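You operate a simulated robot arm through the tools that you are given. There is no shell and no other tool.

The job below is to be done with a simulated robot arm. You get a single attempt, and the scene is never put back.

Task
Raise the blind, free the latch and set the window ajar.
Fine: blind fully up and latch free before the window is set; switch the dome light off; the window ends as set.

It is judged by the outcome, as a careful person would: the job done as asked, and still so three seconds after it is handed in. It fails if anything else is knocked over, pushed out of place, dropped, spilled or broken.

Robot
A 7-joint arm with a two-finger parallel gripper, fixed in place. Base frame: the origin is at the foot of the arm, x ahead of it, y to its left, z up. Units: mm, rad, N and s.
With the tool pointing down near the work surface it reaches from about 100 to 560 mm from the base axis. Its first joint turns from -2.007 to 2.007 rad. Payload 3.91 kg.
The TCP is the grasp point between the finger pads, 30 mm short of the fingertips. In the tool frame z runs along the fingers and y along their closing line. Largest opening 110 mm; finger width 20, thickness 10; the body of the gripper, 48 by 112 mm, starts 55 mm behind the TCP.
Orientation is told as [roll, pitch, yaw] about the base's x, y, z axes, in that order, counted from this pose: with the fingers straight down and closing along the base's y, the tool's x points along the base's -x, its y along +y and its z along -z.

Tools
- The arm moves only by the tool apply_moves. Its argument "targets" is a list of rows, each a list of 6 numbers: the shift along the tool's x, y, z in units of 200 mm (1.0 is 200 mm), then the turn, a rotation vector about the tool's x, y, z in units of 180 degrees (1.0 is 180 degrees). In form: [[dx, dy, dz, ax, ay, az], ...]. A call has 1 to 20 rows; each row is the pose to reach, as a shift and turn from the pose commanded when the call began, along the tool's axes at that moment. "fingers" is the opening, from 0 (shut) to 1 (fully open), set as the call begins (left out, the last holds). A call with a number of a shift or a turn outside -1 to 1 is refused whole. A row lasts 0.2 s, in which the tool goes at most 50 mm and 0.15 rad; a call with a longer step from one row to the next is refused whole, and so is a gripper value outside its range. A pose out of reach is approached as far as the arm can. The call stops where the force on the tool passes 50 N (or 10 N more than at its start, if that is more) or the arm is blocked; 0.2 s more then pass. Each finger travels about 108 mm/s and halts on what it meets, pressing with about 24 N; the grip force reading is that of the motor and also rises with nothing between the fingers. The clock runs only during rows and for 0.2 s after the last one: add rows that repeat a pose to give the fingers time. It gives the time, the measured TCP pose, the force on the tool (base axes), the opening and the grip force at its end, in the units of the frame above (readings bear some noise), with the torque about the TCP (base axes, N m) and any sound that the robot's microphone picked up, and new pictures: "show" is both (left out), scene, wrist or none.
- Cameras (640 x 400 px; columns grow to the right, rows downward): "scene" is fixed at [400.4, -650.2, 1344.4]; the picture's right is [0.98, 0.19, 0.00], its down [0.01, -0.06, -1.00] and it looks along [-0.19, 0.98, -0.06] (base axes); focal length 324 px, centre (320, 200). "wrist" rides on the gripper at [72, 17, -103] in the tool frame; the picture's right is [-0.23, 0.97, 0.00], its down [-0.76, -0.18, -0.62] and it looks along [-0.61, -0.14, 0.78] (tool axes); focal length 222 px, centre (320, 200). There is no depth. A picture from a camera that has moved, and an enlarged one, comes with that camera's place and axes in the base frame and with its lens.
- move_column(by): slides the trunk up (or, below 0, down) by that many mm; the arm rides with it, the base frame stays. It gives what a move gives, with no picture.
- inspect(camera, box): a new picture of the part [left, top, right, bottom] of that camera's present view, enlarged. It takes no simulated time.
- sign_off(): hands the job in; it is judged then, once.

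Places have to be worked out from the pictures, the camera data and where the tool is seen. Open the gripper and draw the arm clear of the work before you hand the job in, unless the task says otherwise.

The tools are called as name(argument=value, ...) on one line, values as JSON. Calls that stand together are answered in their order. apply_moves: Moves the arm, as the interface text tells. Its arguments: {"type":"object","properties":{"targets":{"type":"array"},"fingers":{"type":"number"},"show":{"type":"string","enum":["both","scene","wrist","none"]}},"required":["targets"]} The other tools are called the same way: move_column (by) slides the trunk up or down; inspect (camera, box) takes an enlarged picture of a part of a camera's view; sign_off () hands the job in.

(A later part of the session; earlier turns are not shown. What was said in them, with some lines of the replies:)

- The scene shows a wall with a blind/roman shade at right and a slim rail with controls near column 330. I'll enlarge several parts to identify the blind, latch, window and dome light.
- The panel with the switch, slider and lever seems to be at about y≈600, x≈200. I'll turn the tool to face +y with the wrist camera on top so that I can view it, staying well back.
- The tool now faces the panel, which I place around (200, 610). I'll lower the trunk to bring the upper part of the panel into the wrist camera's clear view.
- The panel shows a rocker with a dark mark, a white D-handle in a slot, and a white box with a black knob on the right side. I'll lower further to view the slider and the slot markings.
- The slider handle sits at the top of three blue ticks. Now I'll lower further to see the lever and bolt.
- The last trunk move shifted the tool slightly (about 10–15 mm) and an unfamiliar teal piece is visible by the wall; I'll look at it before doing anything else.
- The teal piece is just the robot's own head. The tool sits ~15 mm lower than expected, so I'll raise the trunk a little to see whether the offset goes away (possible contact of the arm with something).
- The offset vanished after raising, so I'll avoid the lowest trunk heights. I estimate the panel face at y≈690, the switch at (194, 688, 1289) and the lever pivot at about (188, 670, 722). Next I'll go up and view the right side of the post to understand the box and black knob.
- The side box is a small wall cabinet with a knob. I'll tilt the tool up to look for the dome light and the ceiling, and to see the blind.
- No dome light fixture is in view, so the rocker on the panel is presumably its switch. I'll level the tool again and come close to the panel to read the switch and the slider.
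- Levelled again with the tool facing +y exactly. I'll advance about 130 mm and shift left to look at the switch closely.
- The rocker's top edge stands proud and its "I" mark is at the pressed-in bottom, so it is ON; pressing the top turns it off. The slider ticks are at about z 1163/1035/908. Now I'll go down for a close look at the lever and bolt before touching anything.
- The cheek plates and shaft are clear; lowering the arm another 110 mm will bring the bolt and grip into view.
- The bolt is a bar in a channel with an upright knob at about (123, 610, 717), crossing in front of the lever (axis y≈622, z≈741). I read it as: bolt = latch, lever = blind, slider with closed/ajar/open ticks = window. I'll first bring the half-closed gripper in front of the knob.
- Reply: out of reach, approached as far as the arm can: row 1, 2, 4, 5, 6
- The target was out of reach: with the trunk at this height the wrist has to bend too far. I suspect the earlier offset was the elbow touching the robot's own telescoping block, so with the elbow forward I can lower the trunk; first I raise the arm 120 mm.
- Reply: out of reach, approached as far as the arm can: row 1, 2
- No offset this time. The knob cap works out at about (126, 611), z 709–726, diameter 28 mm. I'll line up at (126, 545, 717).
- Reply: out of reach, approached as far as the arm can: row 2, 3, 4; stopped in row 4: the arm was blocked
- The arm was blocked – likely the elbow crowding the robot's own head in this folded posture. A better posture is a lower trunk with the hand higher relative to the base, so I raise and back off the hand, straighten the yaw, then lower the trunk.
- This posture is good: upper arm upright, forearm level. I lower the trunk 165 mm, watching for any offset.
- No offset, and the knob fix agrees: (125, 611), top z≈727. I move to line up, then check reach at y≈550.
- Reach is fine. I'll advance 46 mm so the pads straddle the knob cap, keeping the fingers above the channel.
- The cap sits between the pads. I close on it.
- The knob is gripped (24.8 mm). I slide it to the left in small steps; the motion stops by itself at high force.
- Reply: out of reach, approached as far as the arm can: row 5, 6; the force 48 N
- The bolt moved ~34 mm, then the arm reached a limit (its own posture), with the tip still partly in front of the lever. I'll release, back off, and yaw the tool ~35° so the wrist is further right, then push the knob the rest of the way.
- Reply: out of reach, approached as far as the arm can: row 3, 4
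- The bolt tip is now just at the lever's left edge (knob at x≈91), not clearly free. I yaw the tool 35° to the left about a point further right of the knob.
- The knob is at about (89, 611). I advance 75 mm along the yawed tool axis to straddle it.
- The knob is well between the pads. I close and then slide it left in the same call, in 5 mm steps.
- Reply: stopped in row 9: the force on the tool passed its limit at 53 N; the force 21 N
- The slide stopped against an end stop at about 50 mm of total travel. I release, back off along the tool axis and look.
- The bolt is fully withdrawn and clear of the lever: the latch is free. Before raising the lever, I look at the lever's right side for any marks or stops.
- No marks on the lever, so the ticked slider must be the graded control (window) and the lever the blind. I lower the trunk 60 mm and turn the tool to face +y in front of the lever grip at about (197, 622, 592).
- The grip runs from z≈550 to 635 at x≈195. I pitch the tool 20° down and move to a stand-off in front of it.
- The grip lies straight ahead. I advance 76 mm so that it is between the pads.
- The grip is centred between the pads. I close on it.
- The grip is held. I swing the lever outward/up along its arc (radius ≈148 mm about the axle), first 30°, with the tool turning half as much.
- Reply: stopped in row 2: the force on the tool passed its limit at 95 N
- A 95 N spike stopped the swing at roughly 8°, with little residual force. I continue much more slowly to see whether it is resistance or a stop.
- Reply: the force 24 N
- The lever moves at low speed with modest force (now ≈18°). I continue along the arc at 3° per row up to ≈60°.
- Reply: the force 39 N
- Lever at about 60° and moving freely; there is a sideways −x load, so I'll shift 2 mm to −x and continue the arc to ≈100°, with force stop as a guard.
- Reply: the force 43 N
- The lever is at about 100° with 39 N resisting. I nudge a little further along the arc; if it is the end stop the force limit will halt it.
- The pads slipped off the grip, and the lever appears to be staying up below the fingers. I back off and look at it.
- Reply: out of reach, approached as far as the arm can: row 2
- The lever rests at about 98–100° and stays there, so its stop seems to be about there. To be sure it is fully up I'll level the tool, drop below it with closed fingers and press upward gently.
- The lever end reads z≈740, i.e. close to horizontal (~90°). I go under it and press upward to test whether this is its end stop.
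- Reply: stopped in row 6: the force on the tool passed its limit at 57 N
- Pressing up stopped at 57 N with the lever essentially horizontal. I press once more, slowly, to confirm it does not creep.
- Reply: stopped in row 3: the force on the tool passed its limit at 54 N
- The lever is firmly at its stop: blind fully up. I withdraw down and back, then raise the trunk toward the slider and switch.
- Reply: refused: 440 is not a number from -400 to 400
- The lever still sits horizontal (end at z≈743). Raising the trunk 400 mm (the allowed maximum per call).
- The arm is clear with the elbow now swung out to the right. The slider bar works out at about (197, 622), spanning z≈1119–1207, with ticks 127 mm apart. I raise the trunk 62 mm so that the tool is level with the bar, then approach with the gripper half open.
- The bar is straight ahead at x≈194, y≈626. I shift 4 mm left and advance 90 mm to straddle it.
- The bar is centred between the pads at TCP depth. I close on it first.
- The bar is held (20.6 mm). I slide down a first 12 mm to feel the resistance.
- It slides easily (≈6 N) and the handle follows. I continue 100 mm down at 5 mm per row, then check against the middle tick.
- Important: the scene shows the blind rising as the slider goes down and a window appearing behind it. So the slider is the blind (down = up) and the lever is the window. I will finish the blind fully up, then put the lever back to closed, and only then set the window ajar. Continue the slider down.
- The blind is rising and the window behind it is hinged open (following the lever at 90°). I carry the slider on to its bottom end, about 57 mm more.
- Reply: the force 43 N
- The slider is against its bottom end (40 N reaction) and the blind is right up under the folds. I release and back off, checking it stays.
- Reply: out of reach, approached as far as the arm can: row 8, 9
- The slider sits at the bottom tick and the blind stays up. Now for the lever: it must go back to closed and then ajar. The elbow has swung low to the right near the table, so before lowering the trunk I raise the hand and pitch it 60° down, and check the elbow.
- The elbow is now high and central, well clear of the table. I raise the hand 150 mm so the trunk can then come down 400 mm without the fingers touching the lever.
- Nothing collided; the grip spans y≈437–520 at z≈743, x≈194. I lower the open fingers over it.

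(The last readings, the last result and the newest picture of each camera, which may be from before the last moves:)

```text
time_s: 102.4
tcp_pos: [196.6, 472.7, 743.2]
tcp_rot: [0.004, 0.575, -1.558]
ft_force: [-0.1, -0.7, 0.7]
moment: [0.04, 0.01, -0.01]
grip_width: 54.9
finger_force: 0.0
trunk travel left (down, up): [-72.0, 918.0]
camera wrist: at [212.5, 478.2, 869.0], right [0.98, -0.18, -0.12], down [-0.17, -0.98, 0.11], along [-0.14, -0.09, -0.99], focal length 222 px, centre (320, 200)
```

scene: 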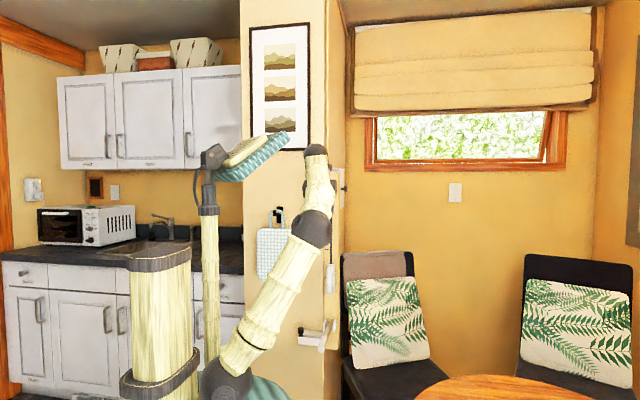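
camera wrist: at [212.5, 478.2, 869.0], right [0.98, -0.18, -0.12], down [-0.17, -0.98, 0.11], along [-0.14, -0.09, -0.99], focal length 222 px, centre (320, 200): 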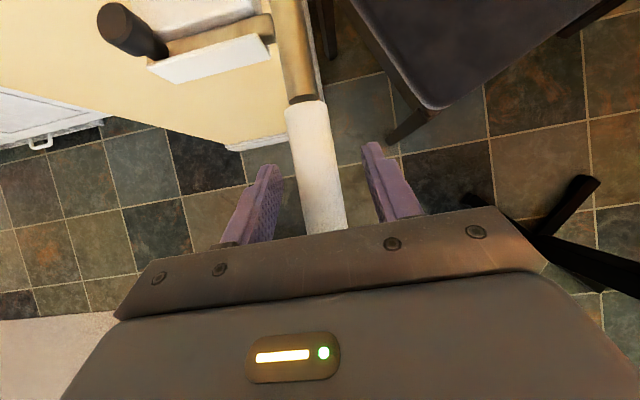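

The grip is between the pads. I close on it, then lower the lever along its arc in 3° steps, first to 60°.

apply_moves(targets=[[0, -0.01, 0, 0, 0, 0], [0, -0.01, 0, 0, 0, 0], [0, -0.01, 0, 0, 0, 0]], fingers=0, show="none")

apply_moves(targets=[[-0.0198, 0, 0.0324, 0, 0.0067, 0], [-0.0379, 0, 0.0658, 0, 0.0133, 0], [-0.0541, 0, 0.1, 0, 0.02, 0], [-0.0686, 0, 0.1352, 0, 0.0267, 0], [-0.0812, 0, 0.171, 0, 0.0333, 0], [-0.0919, 0, 0.2074, 0, 0.04, 0], [-0.1007, 0, 0.2443, 0, 0.0467, 0], [-0.1077, 0, 0.2816, 0, 0.0533, 0], [-0.1123, 0, 0.3192, 0, 0.06, 0], [-0.1155, 0, 0.357, 0, 0.0667, 0]], show="both")

inspect(camera="scene", box=[340, 60, 620, 240])

```text
time_s: 103.2
tcp_pos: [195.9, 473.7, 742.9]
tcp_rot: [0.002, 0.573, -1.562]
ft_force: [7.7, -5.4, -1.9]
moment: [0.48, -0.19, -0.89]
grip_width: 24.8
finger_force: 45.2
trunk travel left (down, up): [-72.0, 918.0]
```

```text
time_s: 105.4
tcp_pos: [195.0, 493.7, 671.5]
tcp_rot: [0.003, 0.783, -1.559]
ft_force: [21.9, -5.7, 6.8]
moment: [0.81, 0.3, -0.89]
grip_width: 25.0
finger_force: 44.9
trunk travel left (down, up): [-72.0, 918.0]
camera wrist: at [212.5, 472.4, 795.6], right [0.98, -0.15, -0.16], down [-0.17, -0.98, -0.1], along [-0.14, 0.12, -0.98], focal length 222 px, centre (320, 200)
```

scene: 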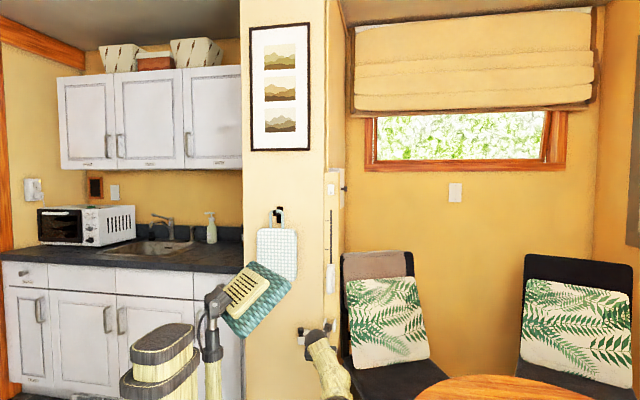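
wrist: 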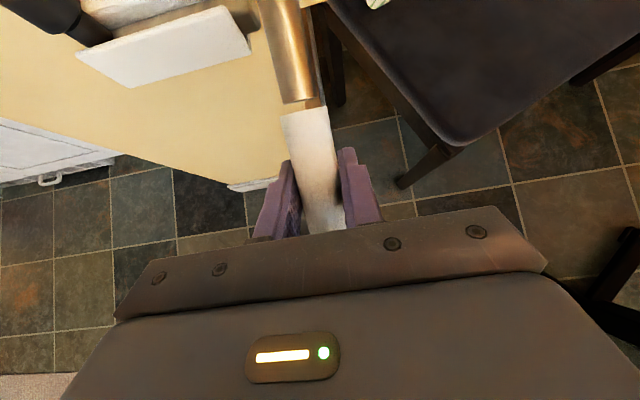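

```text
2.22 times, centred on (480, 150) of scene
camera zoom: at [400.4, -650.2, 1344.4], right [0.98, 0.19, 0.0], down [0.01, -0.06, -1.0], along [-0.19, 0.98, -0.06], focal length 719 px, centre (-36, 311)
```

zoom: 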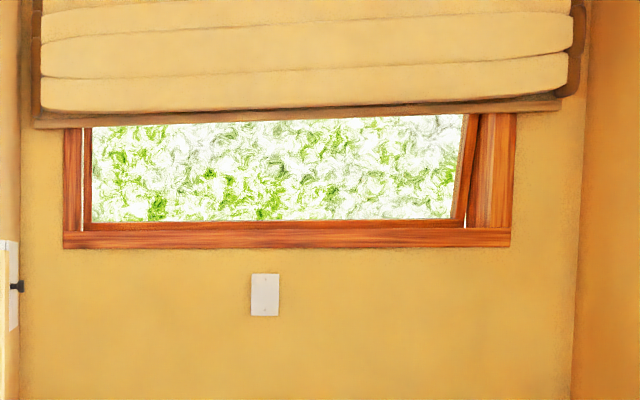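

The window is closing as the lever lowers (now ≈60°). I continue to 30°.

apply_moves(targets=[[-0.009, 0.005, 0.0377, 0, 0.0067, 0], [-0.0158, 0.005, 0.0747, 0, 0.0133, 0], [-0.0207, 0.005, 0.112, 0, 0.02, 0], [-0.0235, 0.005, 0.1496, 0, 0.0267, 0], [-0.0245, 0.005, 0.1867, 0, 0.0333, 0], [-0.0233, 0.005, 0.2245, 0, 0.04, 0], [-0.02, 0.005, 0.262, 0, 0.0467, 0], [-0.0155, 0.005, 0.2995, 0, 0.0533, 0], [-0.0085, 0.005, 0.336, 0, 0.06, 0], [0.0005, 0.005, 0.3727, 0, 0.0667, 0]], show="both")

inspect(camera="scene", box=[340, 60, 620, 240])

```text
time_s: 107.6
tcp_pos: [194.7, 546.5, 617.3]
tcp_rot: [0.006, 0.996, -1.555]
ft_force: [20.4, -6.1, 3.3]
moment: [0.58, 0.62, -0.4]
grip_width: 24.9
finger_force: 45.2
trunk travel left (down, up): [-72.0, 918.0]
camera wrist: at [212.6, 500.2, 734.6], right [0.98, -0.11, -0.19], down [-0.17, -0.94, -0.3], along [-0.14, 0.32, -0.94], focal length 222 px, centre (320, 200)
```

scene: 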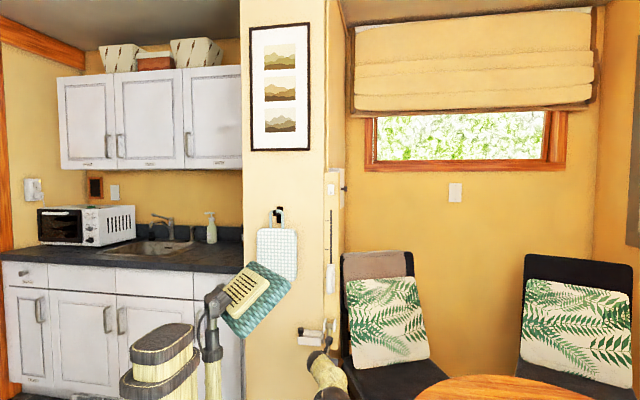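
wrist: 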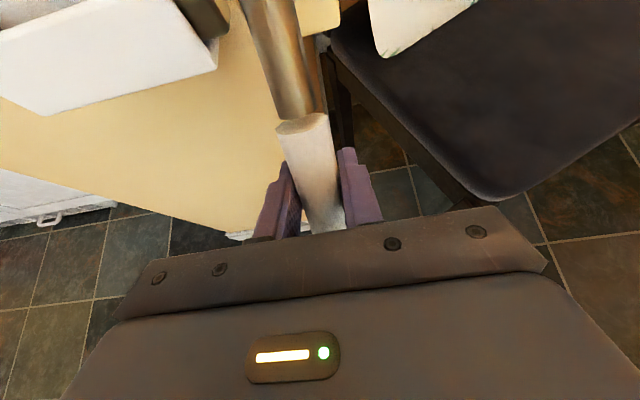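

```text
2.22 times, centred on (480, 150) of scene
camera zoom: at [400.4, -650.2, 1344.4], right [0.98, 0.19, 0.0], down [0.01, -0.06, -1.0], along [-0.19, 0.98, -0.06], focal length 719 px, centre (-36, 311)
```

zoom: 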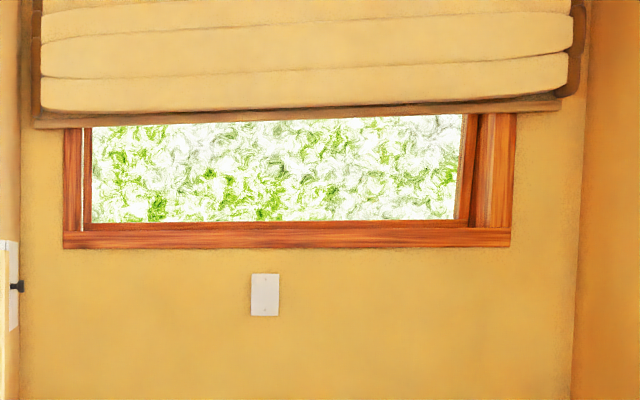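

At 30° the window is only slightly open. I carry the lever on to fully closed (0°) so the window is properly reset with the blind up and latch free.

apply_moves(targets=[[0.0027, 0.005, 0.0326, 0, 0.0067, 0], [0.0075, 0.005, 0.0702, 0, 0.0133, 0], [0.0144, 0.005, 0.1075, 0, 0.02, 0], [0.023, 0.005, 0.1441, 0, 0.0267, 0], [0.034, 0.005, 0.1805, 0, 0.0333, 0], [0.0465, 0.005, 0.2165, 0, 0.04, 0], [0.0605, 0.005, 0.2515, 0, 0.0467, 0], [0.077, 0.005, 0.2855, 0, 0.0533, 0], [0.095, 0.005, 0.319, 0, 0.06, 0], [0.1145, 0.005, 0.351, 0, 0.0667, 0], [0.129, 0.005, 0.372, 0, 0.0667, 0]], show="both")

inspect(camera="scene", box=[340, 60, 620, 240])

```text
time_s: 110.0
tcp_pos: [195.2, 623.8, 598.3]
tcp_rot: [0.009, 1.202, -1.551]
ft_force: [10.3, -6.1, -11.8]
moment: [1.04, 0.5, -0.09]
grip_width: 24.9
finger_force: 44.6
trunk travel left (down, up): [-72.0, 918.0]
camera wrist: at [212.8, 553.8, 704.0], right [0.98, -0.07, -0.21], down [-0.17, -0.86, -0.49], along [-0.14, 0.51, -0.85], focal length 222 px, centre (320, 200)
```

scene: 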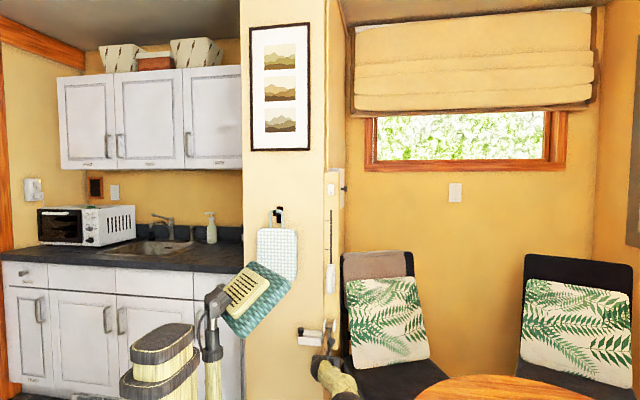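
wrist: 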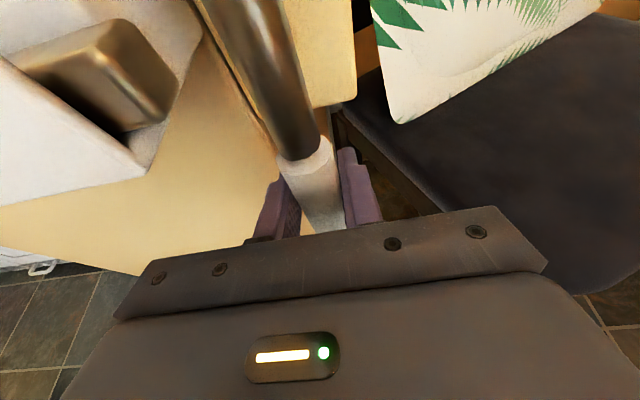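

```text
2.22 times, centred on (480, 150) of scene
camera zoom: at [400.4, -650.2, 1344.4], right [0.98, 0.19, 0.0], down [0.01, -0.06, -1.0], along [-0.19, 0.98, -0.06], focal length 719 px, centre (-36, 311)
```

zoom: 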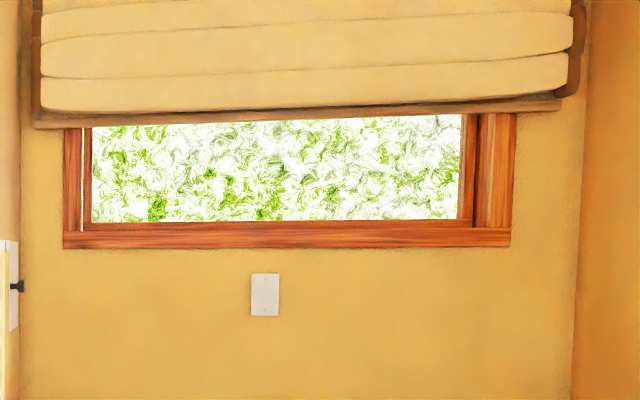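

The window is shut with the blind up and the latch free. Now I set it ajar: I raise the lever again slowly, watching the force for any detent.

apply_moves(targets=[[-0.0131, 0, -0.034, 0, -0.0067, 0], [-0.0217, 0, -0.058, 0, -0.011, 0], [-0.029, 0, -0.082, 0, -0.0156, 0], [-0.0357, 0, -0.1063, 0, -0.02, 0], [-0.0414, 0, -0.1309, 0, -0.0244, 0], [-0.0462, 0, -0.1558, 0, -0.0289, 0], [-0.0505, 0, -0.181, 0, -0.0333, 0], [-0.0533, 0, -0.206, 0, -0.0378, 0]], show="both")

inspect(camera="scene", box=[340, 60, 620, 240])

```text
time_s: 111.8
tcp_pos: [195.6, 581.5, 604.1]
tcp_rot: [0.006, 1.085, -1.555]
ft_force: [12.2, 14.0, 15.4]
moment: [-0.74, 0.53, -0.14]
grip_width: 24.8
finger_force: 45.4
trunk travel left (down, up): [-72.0, 918.0]
camera wrist: at [212.7, 523.9, 716.7], right [0.98, -0.09, -0.2], down [-0.17, -0.91, -0.38], along [-0.14, 0.41, -0.9], focal length 222 px, centre (320, 200)
```

scene: 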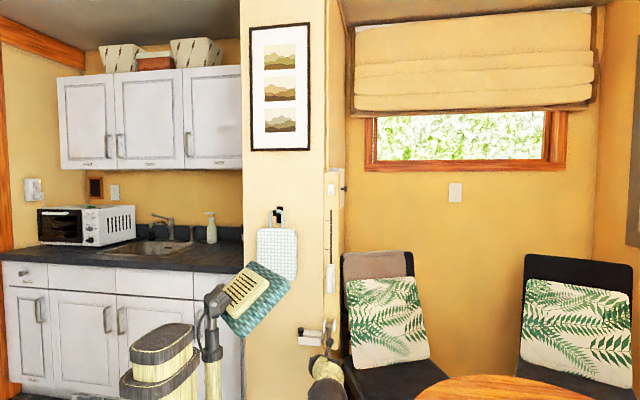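
wrist: 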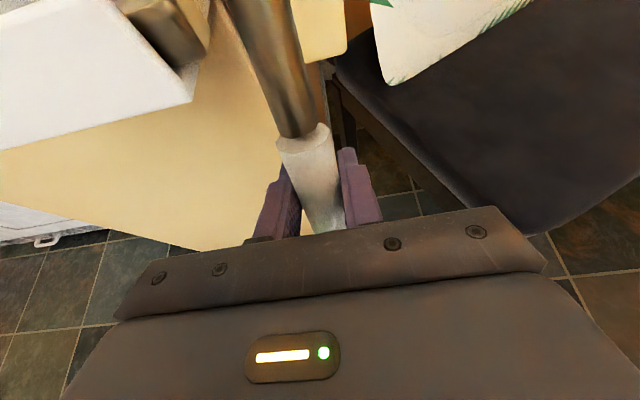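

```text
2.22 times, centred on (480, 150) of scene
camera zoom: at [400.4, -650.2, 1344.4], right [0.98, 0.19, 0.0], down [0.01, -0.06, -1.0], along [-0.19, 0.98, -0.06], focal length 719 px, centre (-36, 311)
```

zoom: 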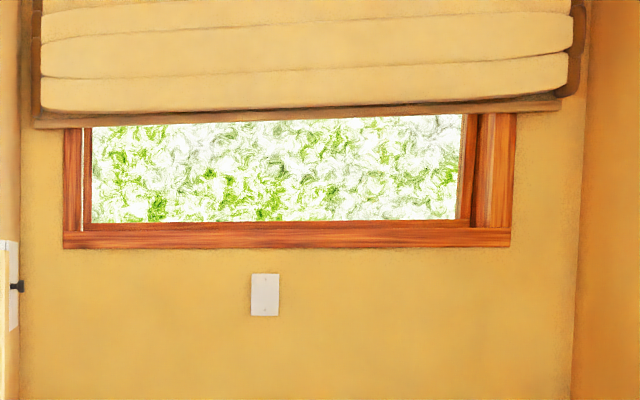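

The lever is at about 15° with no detent felt. I bring it to about 37°, a clearly ajar (roughly two-fifths) opening.

apply_moves(targets=[[-0.005, 0, -0.0234, 0, -0.0044, 0], [-0.009, 0, -0.0484, 0, -0.0089, 0], [-0.0125, 0, -0.073, 0, -0.0133, 0], [-0.015, 0, -0.098, 0, -0.0178, 0], [-0.017, 0, -0.123, 0, -0.0222, 0], [-0.0175, 0, -0.148, 0, -0.0267, 0], [-0.0175, 0, -0.1735, 0, -0.0311, 0], [-0.0165, 0, -0.1985, 0, -0.0356, 0], [-0.015, 0, -0.2235, 0, -0.04, 0], [-0.0115, 0, -0.248, 0, -0.0444, 0], [-0.0085, 0, -0.273, 0, -0.0489, 0]], show="both")

inspect(camera="scene", box=[340, 60, 620, 240])

```text
time_s: 114.2
tcp_pos: [195.4, 531.7, 627.9]
tcp_rot: [0.004, 0.928, -1.556]
ft_force: [11.4, 14.0, 3.3]
moment: [-0.82, 0.75, -0.46]
grip_width: 24.9
finger_force: 45.0
trunk travel left (down, up): [-72.0, 918.0]
camera wrist: at [212.5, 492.4, 747.4], right [0.98, -0.12, -0.18], down [-0.17, -0.96, -0.24], along [-0.14, 0.26, -0.95], focal length 222 px, centre (320, 200)
```

scene: 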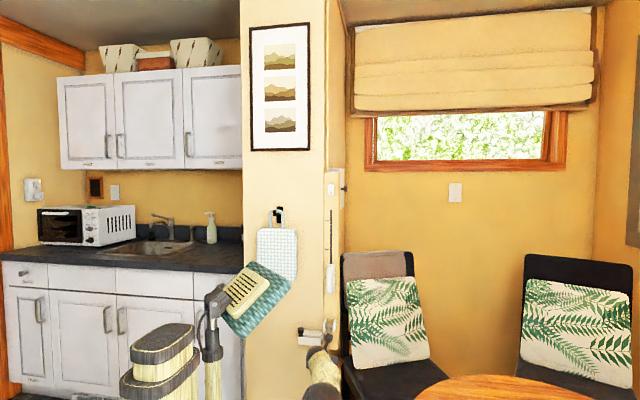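
wrist: 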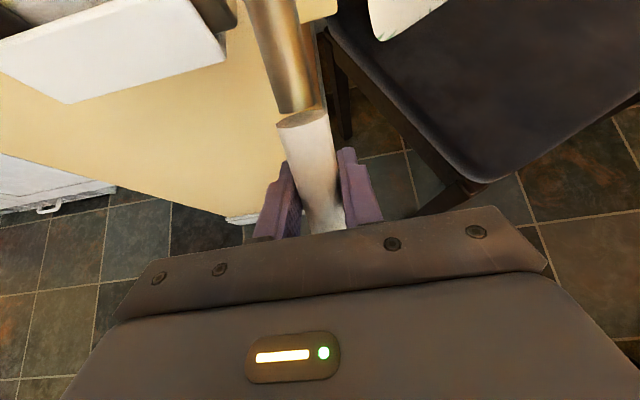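

```text
2.22 times, centred on (480, 150) of scene
camera zoom: at [400.4, -650.2, 1344.4], right [0.98, 0.19, 0.0], down [0.01, -0.06, -1.0], along [-0.19, 0.98, -0.06], focal length 719 px, centre (-36, 311)
```

zoom: 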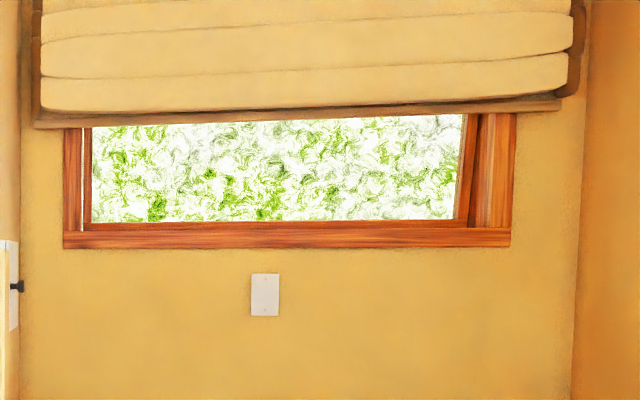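

The lever is at ≈37° and the window is ajar. I release and back straight off along the tool axis, then check that the lever holds.

apply_moves(targets=[[0, 0, 0, 0, 0, 0], [0, 0, 0, 0, 0, 0], [0, 0, -0.1, 0, 0, 0], [0, 0, -0.25, 0, 0, 0], [0, 0, -0.45, 0, 0, 0], [0, 0, -0.65, 0, 0, 0], [0, 0, -0.65, 0, 0, 0]], fingers=0.5, show="both")

inspect(camera="wrist", box=[200, 0, 440, 200])

```text
time_s: 115.8
tcp_pos: [196.4, 427.3, 704.3]
tcp_rot: [0.005, 0.929, -1.555]
ft_force: [0.3, -0.8, -0.1]
moment: [0.0, 0.01, 0.02]
grip_width: 54.7
finger_force: 0.0
trunk travel left (down, up): [-72.0, 918.0]
camera wrist: at [214.5, 388.4, 824.0], right [0.98, -0.12, -0.18], down [-0.17, -0.96, -0.24], along [-0.14, 0.26, -0.95], focal length 222 px, centre (320, 200)
```

scene: 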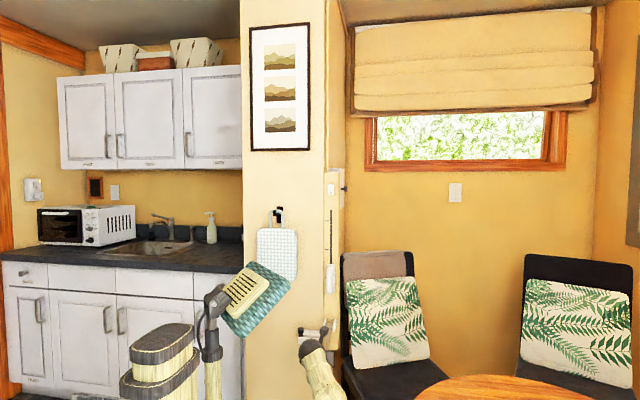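
wrist: 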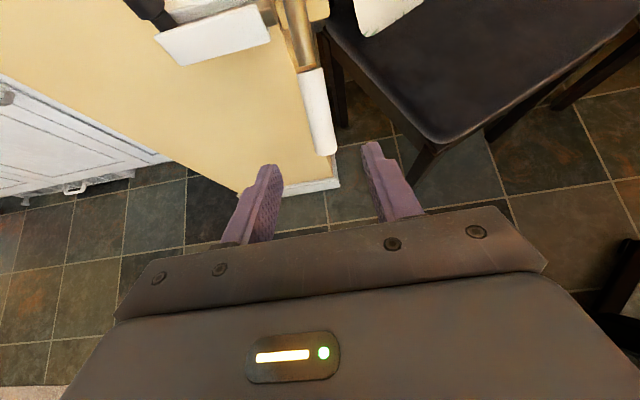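

```text
2.00 times, centred on (320, 100) of wrist
camera zoom: at [214.5, 388.4, 824.0], right [0.98, -0.12, -0.18], down [-0.17, -0.96, -0.24], along [-0.14, 0.26, -0.95], focal length 444 px, centre (320, 400)
```

zoom: 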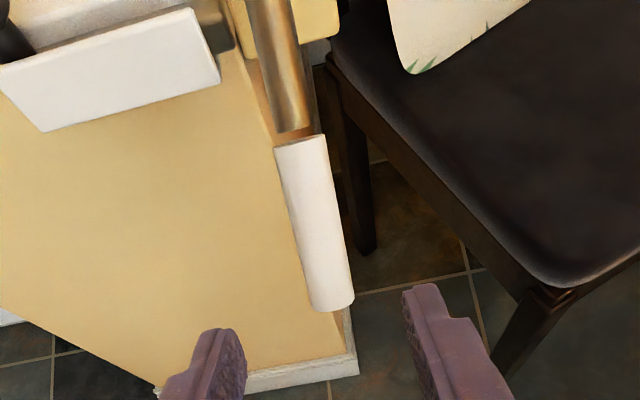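

The lever holds at about 37–40°, window ajar. Now the dome light switch: I raise the trunk by 500 mm in two moves with the hand clear of the wall fittings.

move_column(by=400)

move_column(by=130)

apply_moves(targets=[[0, 0, 0, 0, 0.042, 0], [0, 0, 0, 0, 0.084, 0], [0, 0, 0, 0, 0.126, 0], [0, 0, 0, 0, 0.168, 0], [0, 0, 0, 0, 0.2045, 0], [0, 0, 0, 0, 0.2045, 0]], fingers=0, show="both")

inspect(camera="wrist", box=[220, 0, 420, 160])

```text
time_s: 119.7
tcp_pos: [196.4, 427.4, 1103.2]
tcp_rot: [0.005, 0.93, -1.556]
ft_force: [-0.2, -0.2, -0.7]
moment: [0.01, 0.01, -0.04]
grip_width: 55.0
finger_force: 0.0
trunk travel left (down, up): [-472.0, 518.0]
```

```text
time_s: 121.2
tcp_pos: [197.2, 428.5, 1234.3]
tcp_rot: [0.005, 0.93, -1.554]
ft_force: [-0.5, 0.5, 0.2]
moment: [-0.01, 0.0, 0.0]
grip_width: 54.7
finger_force: 0.0
trunk travel left (down, up): [-602.0, 388.0]
```

```text
time_s: 122.6
tcp_pos: [197.9, 428.3, 1233.1]
tcp_rot: [2.425, 1.565, 0.867]
ft_force: [-0.6, -0.2, 0.6]
moment: [-0.01, -0.01, -0.01]
grip_width: 0.3
finger_force: 23.8
trunk travel left (down, up): [-602.0, 388.0]
camera wrist: at [215.6, 324.7, 1306.1], right [0.97, 0.01, -0.22], down [-0.17, -0.62, -0.76], along [-0.15, 0.78, -0.6], focal length 222 px, centre (320, 200)
```

scene: 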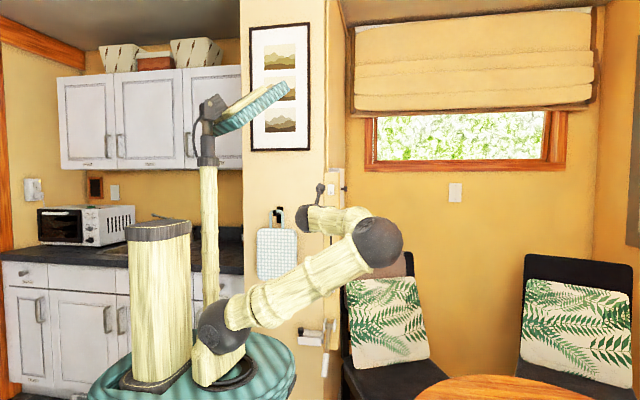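
wrist: 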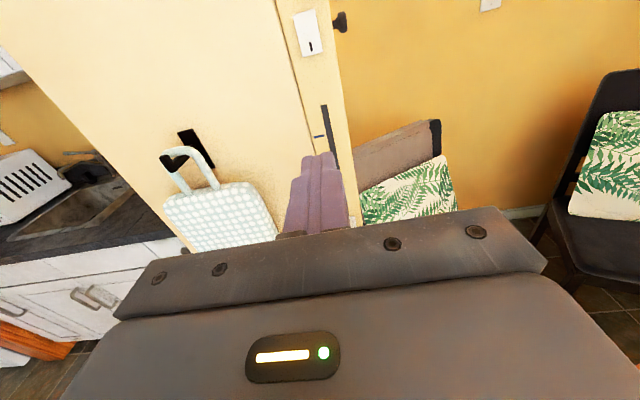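

```text
2.50 times, centred on (320, 80) of wrist
camera zoom: at [215.6, 324.7, 1306.1], right [0.97, 0.01, -0.22], down [-0.17, -0.62, -0.76], along [-0.15, 0.78, -0.6], focal length 555 px, centre (320, 500)
```

zoom: 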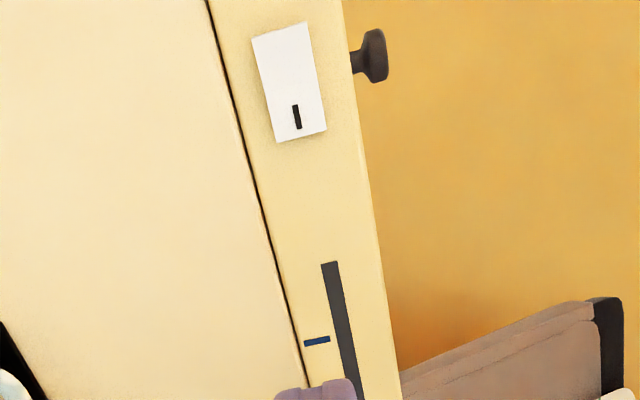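

The switch's protruding top half is ahead and about 70–80 mm higher. I move the closed fingers up to z≈1303 and forward to y≈600 to compare directly.

apply_moves(targets=[[0.175, -0.008, 0.1, 0, 0, 0], [0.35, -0.017, 0.2, 0, 0, 0], [0.35, -0.017, 0.4, 0, 0, 0], [0.35, -0.017, 0.6, 0, 0, 0], [0.35, -0.017, 0.8, 0, 0, 0], [0.35, -0.017, 0.86, 0, 0, 0], [0.35, -0.017, 0.86, 0, 0, 0]], show="both")

inspect(camera="wrist", box=[220, 60, 420, 220])

inspect(camera="scene", box=[290, 150, 370, 220])

```text
time_s: 124.2
tcp_pos: [191.0, 601.1, 1302.5]
tcp_rot: [2.066, 1.566, 0.506]
ft_force: [-0.2, 0.2, -0.5]
moment: [0.0, 0.0, 0.02]
grip_width: 0.1
finger_force: 24.2
trunk travel left (down, up): [-602.0, 388.0]
camera wrist: at [209.8, 497.8, 1376.6], right [0.97, 0.01, -0.22], down [-0.17, -0.62, -0.76], along [-0.15, 0.78, -0.61], focal length 222 px, centre (320, 200)
```

scene: 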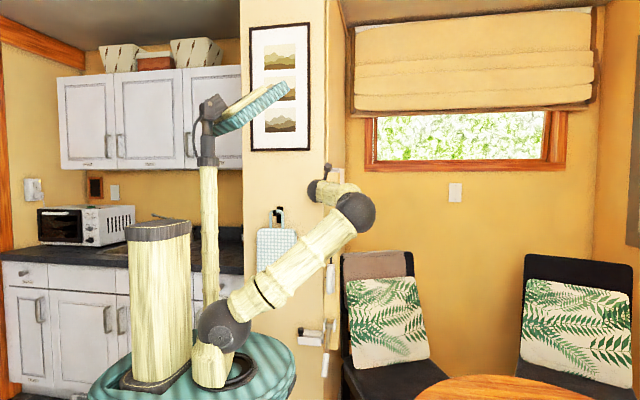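
wrist: 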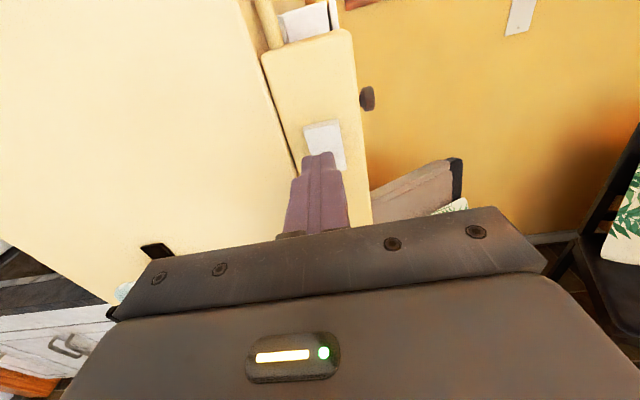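

```text
2.50 times, centred on (320, 140) of wrist
camera zoom: at [209.8, 497.8, 1376.6], right [0.97, 0.01, -0.22], down [-0.17, -0.62, -0.76], along [-0.15, 0.78, -0.61], focal length 555 px, centre (320, 350)
```

zoom: 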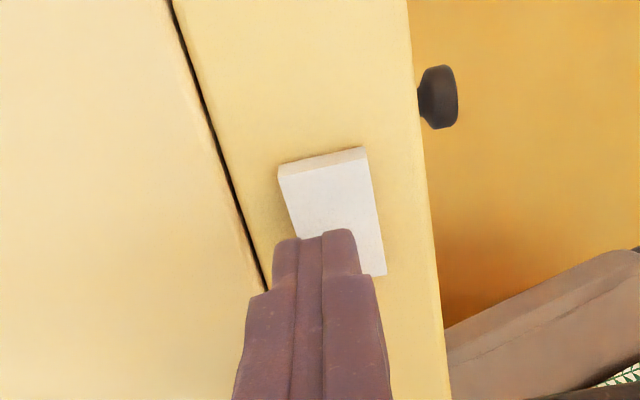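

```text
5.71 times, centred on (330, 185) of scene
camera zoom: at [400.4, -650.2, 1344.4], right [0.98, 0.19, 0.0], down [0.01, -0.06, -1.0], along [-0.19, 0.98, -0.06], focal length 1849 px, centre (263, 286)
```

zoom: 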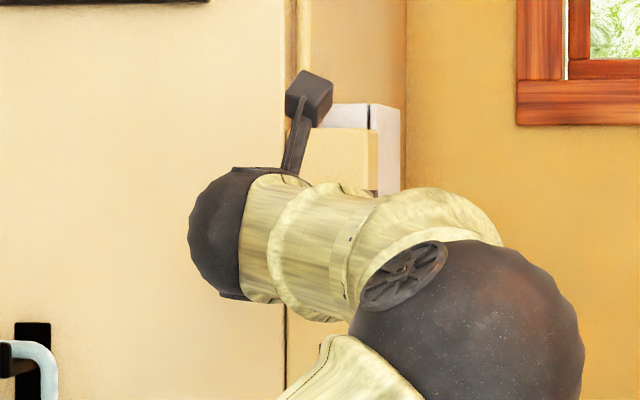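

The finger axis projects onto the rocker's upper third (about 13 mm below its top), slightly left. I nudge 3 mm right, 2 mm up and advance gently to press the top in.

apply_moves(targets=[[0.01, 0.015, 0.08, 0, 0, 0], [0.01, 0.015, 0.16, 0, 0, 0], [0.01, 0.015, 0.18, 0, 0, 0], [0.01, 0.015, 0.2, 0, 0, 0], [0.01, 0.015, 0.22, 0, 0, 0], [0.01, 0.015, 0.235, 0, 0, 0], [0.01, 0.015, 0.25, 0, 0, 0]], show="wrist")

inspect(camera="wrist", box=[220, 60, 420, 220])

```text
time_s: 125.0
tcp_pos: [195.0, 624.9, 1306.8]
tcp_rot: [1.721, 1.567, 0.162]
ft_force: [1.8, -44.0, -5.6]
moment: [-0.49, 0.02, -0.24]
grip_width: 0.1
finger_force: 23.8
trunk travel left (down, up): [-602.0, 388.0]
heard: click
stopped in row 3: the force on the tool passed its limit at 58 N (the readings are from after the stop); the commanded pose is now the measured one
camera wrist: at [212.9, 522.3, 1379.1], right [0.97, 0.01, -0.22], down [-0.17, -0.63, -0.76], along [-0.15, 0.78, -0.61], focal length 222 px, centre (320, 200)
```

wrist: 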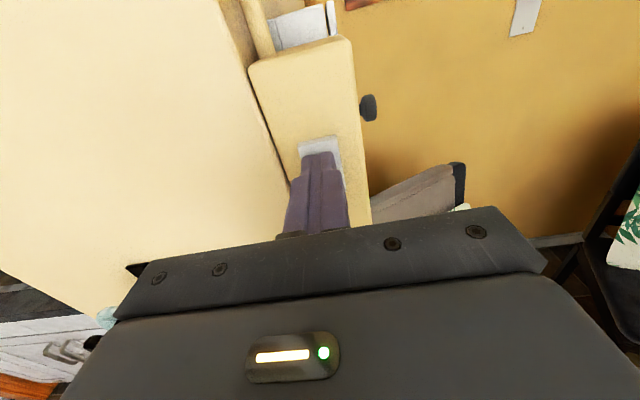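

```text
2.50 times, centred on (320, 140) of wrist
camera zoom: at [212.9, 522.3, 1379.1], right [0.97, 0.01, -0.22], down [-0.17, -0.63, -0.76], along [-0.15, 0.78, -0.61], focal length 555 px, centre (320, 350)
```

zoom: 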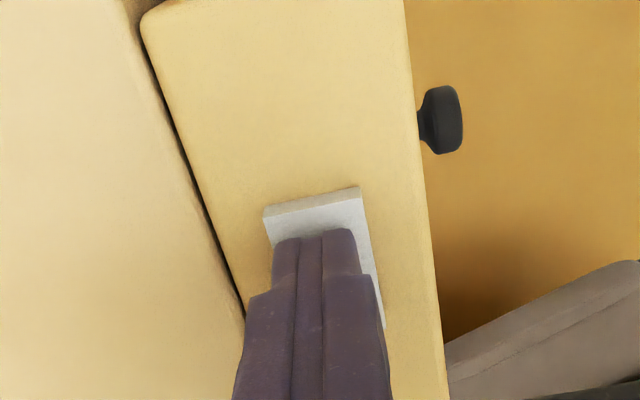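

A click was heard and the lighting has dimmed: the dome light is off. I back straight off and check the switch and everything else.

apply_moves(targets=[[0, 0, -0.1, 0, 0, 0], [0, 0, -0.3, 0, 0, 0], [0, 0, -0.5, 0, 0, 0], [0, 0, -0.75, 0, 0, 0], [0, 0, -0.95, 0, 0, 0], [0, 0, -0.95, 0, 0, 0]], show="both")

inspect(camera="wrist", box=[220, 0, 420, 160])

inspect(camera="scene", box=[290, 240, 390, 370])

inspect(camera="scene", box=[340, 60, 620, 240])

```text
time_s: 126.4
tcp_pos: [194.8, 443.6, 1304.0]
tcp_rot: [0.464, 1.565, -1.093]
ft_force: [-0.1, -0.5, 1.1]
moment: [0.01, 0.02, -0.01]
grip_width: 0.0
finger_force: 24.2
trunk travel left (down, up): [-602.0, 388.0]
heard: click, click
camera wrist: at [214.3, 341.3, 1378.2], right [0.97, 0.01, -0.22], down [-0.17, -0.63, -0.76], along [-0.15, 0.78, -0.61], focal length 222 px, centre (320, 200)
```

scene: 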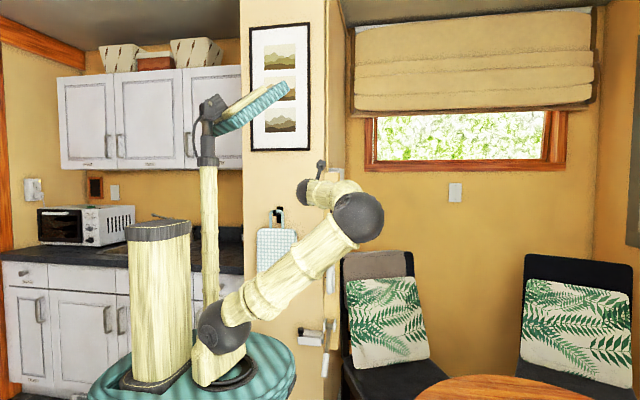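
wrist: 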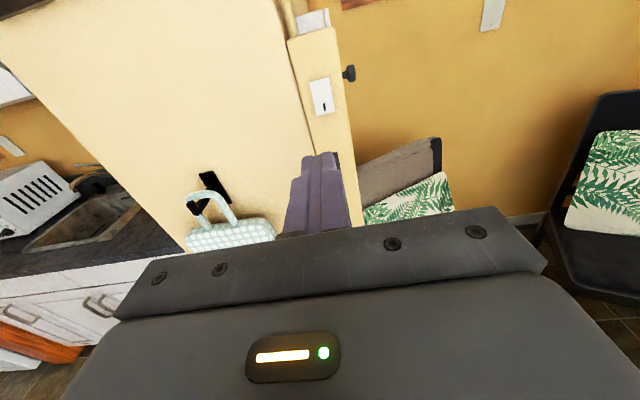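

```text
2.50 times, centred on (320, 80) of wrist
camera zoom: at [214.3, 341.3, 1378.2], right [0.97, 0.01, -0.22], down [-0.17, -0.63, -0.76], along [-0.15, 0.78, -0.61], focal length 555 px, centre (320, 500)
```

zoom: 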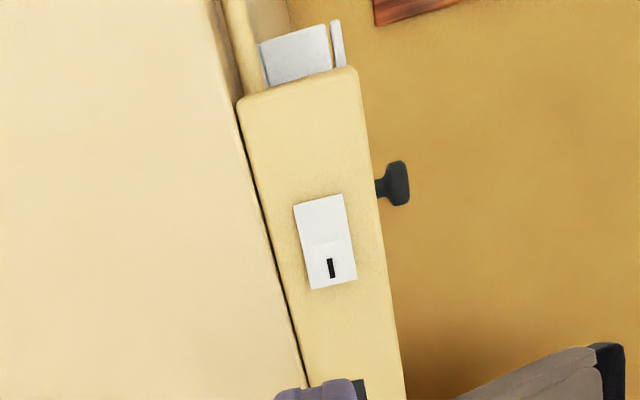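

```text
3.08 times, centred on (340, 305) of scene
camera zoom: at [400.4, -650.2, 1344.4], right [0.98, 0.19, 0.0], down [0.01, -0.06, -1.0], along [-0.19, 0.98, -0.06], focal length 996 px, centre (258, -123)
```

zoom: 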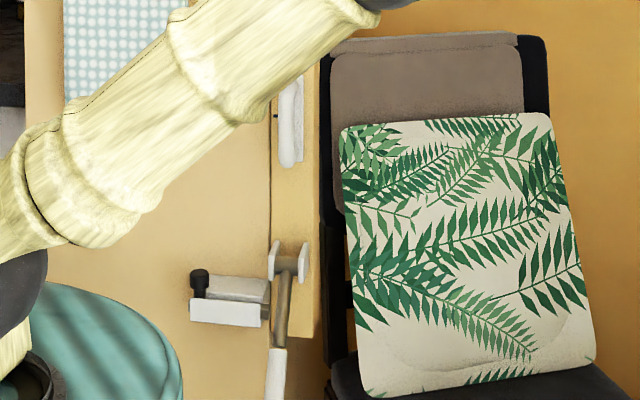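

```text
2.22 times, centred on (480, 150) of scene
camera zoom: at [400.4, -650.2, 1344.4], right [0.98, 0.19, 0.0], down [0.01, -0.06, -1.0], along [-0.19, 0.98, -0.06], focal length 719 px, centre (-36, 311)
```

zoom: 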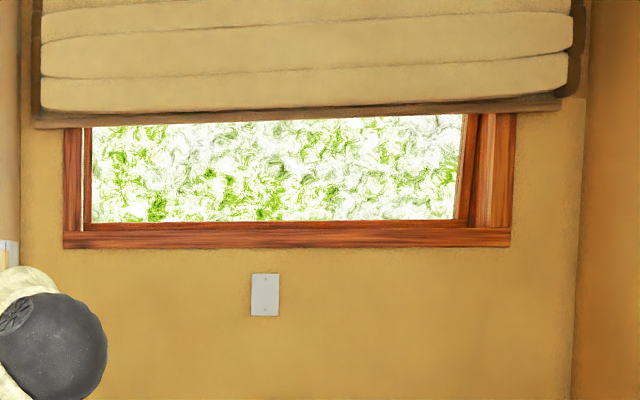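

The room is dimmer and the rocker now tips the other way; two more clicks were heard while withdrawing, so I look closely at the switch and wait a moment, opening the gripper and drawing further back.

apply_moves(targets=[[0, 0, -0.1, 0, 0, 0], [0, 0, -0.2, 0, 0, 0], [0, 0, -0.2, 0, 0, 0], [0, 0, -0.2, 0, 0, 0], [0, 0, -0.2, 0, 0, 0], [0, 0, -0.2, 0, 0, 0]], fingers=1, show="both")

inspect(camera="wrist", box=[290, 50, 370, 130])

```text
time_s: 127.8
tcp_pos: [196.4, 404.4, 1303.4]
tcp_rot: [0.515, 1.564, -1.041]
ft_force: [0.0, -0.3, -0.1]
moment: [-0.01, -0.01, 0.01]
grip_width: 110.2
finger_force: 0.1
trunk travel left (down, up): [-602.0, 388.0]
camera wrist: at [214.4, 301.2, 1376.9], right [0.97, 0.01, -0.22], down [-0.17, -0.63, -0.76], along [-0.15, 0.78, -0.61], focal length 222 px, centre (320, 200)
```

scene: 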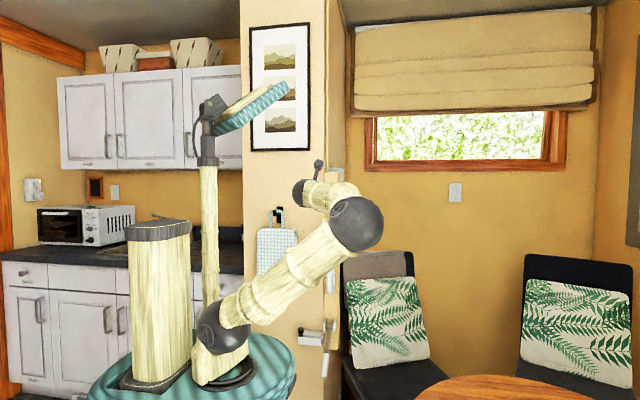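
wrist: 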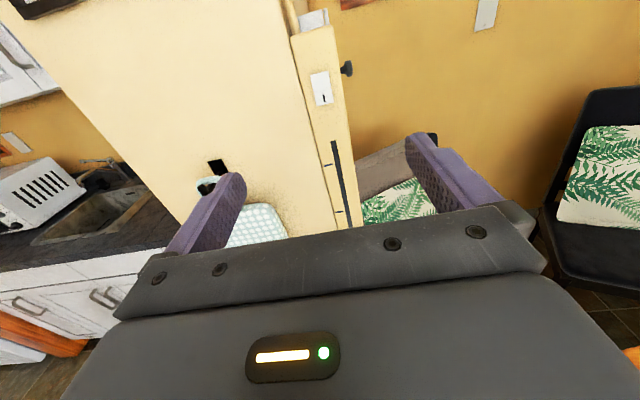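

```text
5.00 times, centred on (330, 90) of wrist
camera zoom: at [214.4, 301.2, 1376.9], right [0.97, 0.01, -0.22], down [-0.17, -0.63, -0.76], along [-0.15, 0.78, -0.61], focal length 1111 px, centre (270, 750)
```

zoom: 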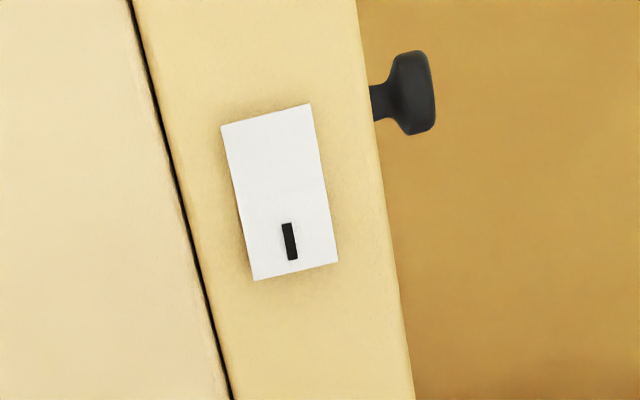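

The room stays dim and the rocker's top is pressed in, so the dome light is off. The slider is at its bottom tick with the blind up, the bolt is withdrawn, and the lever is holding the window ajar. The gripper is open and about 280 mm clear of the panel, so I hand the job in.

sign_off()

```text
The job is handed in.
```

I handed the job in with everything in its final state, but I got the order wrong at first. I took the lever for the blind and swung it fully up, opening the window before the blind was raised.

I noticed when the blind rose as I pulled the slider down. I finished raising the blind, returned the lever to closed and only then set the window ajar. The final setting therefore followed the required order. If the first opening counts as setting the window, that condition failed.

- **Blind:** fully up, with its slider at the bottom stop.
- **Latch:** the bolt is drawn back to its stop and clear of the lever.
- **Window:** ajar, with the lever at about 37–40° out of 90°. The lever has no marks and I felt no stop partway, so how far counts as "ajar" was my judgement. It held after I let go.
- **Dome light:** off. I heard a click as I pressed the switch, and the room dimmed and stayed dim. Two more clicks sounded as I pulled back, but the switch stayed pressed to off.
- **Surroundings:** I saw nothing knocked over or moved. The arm ended clear of the panel with the gripper open.
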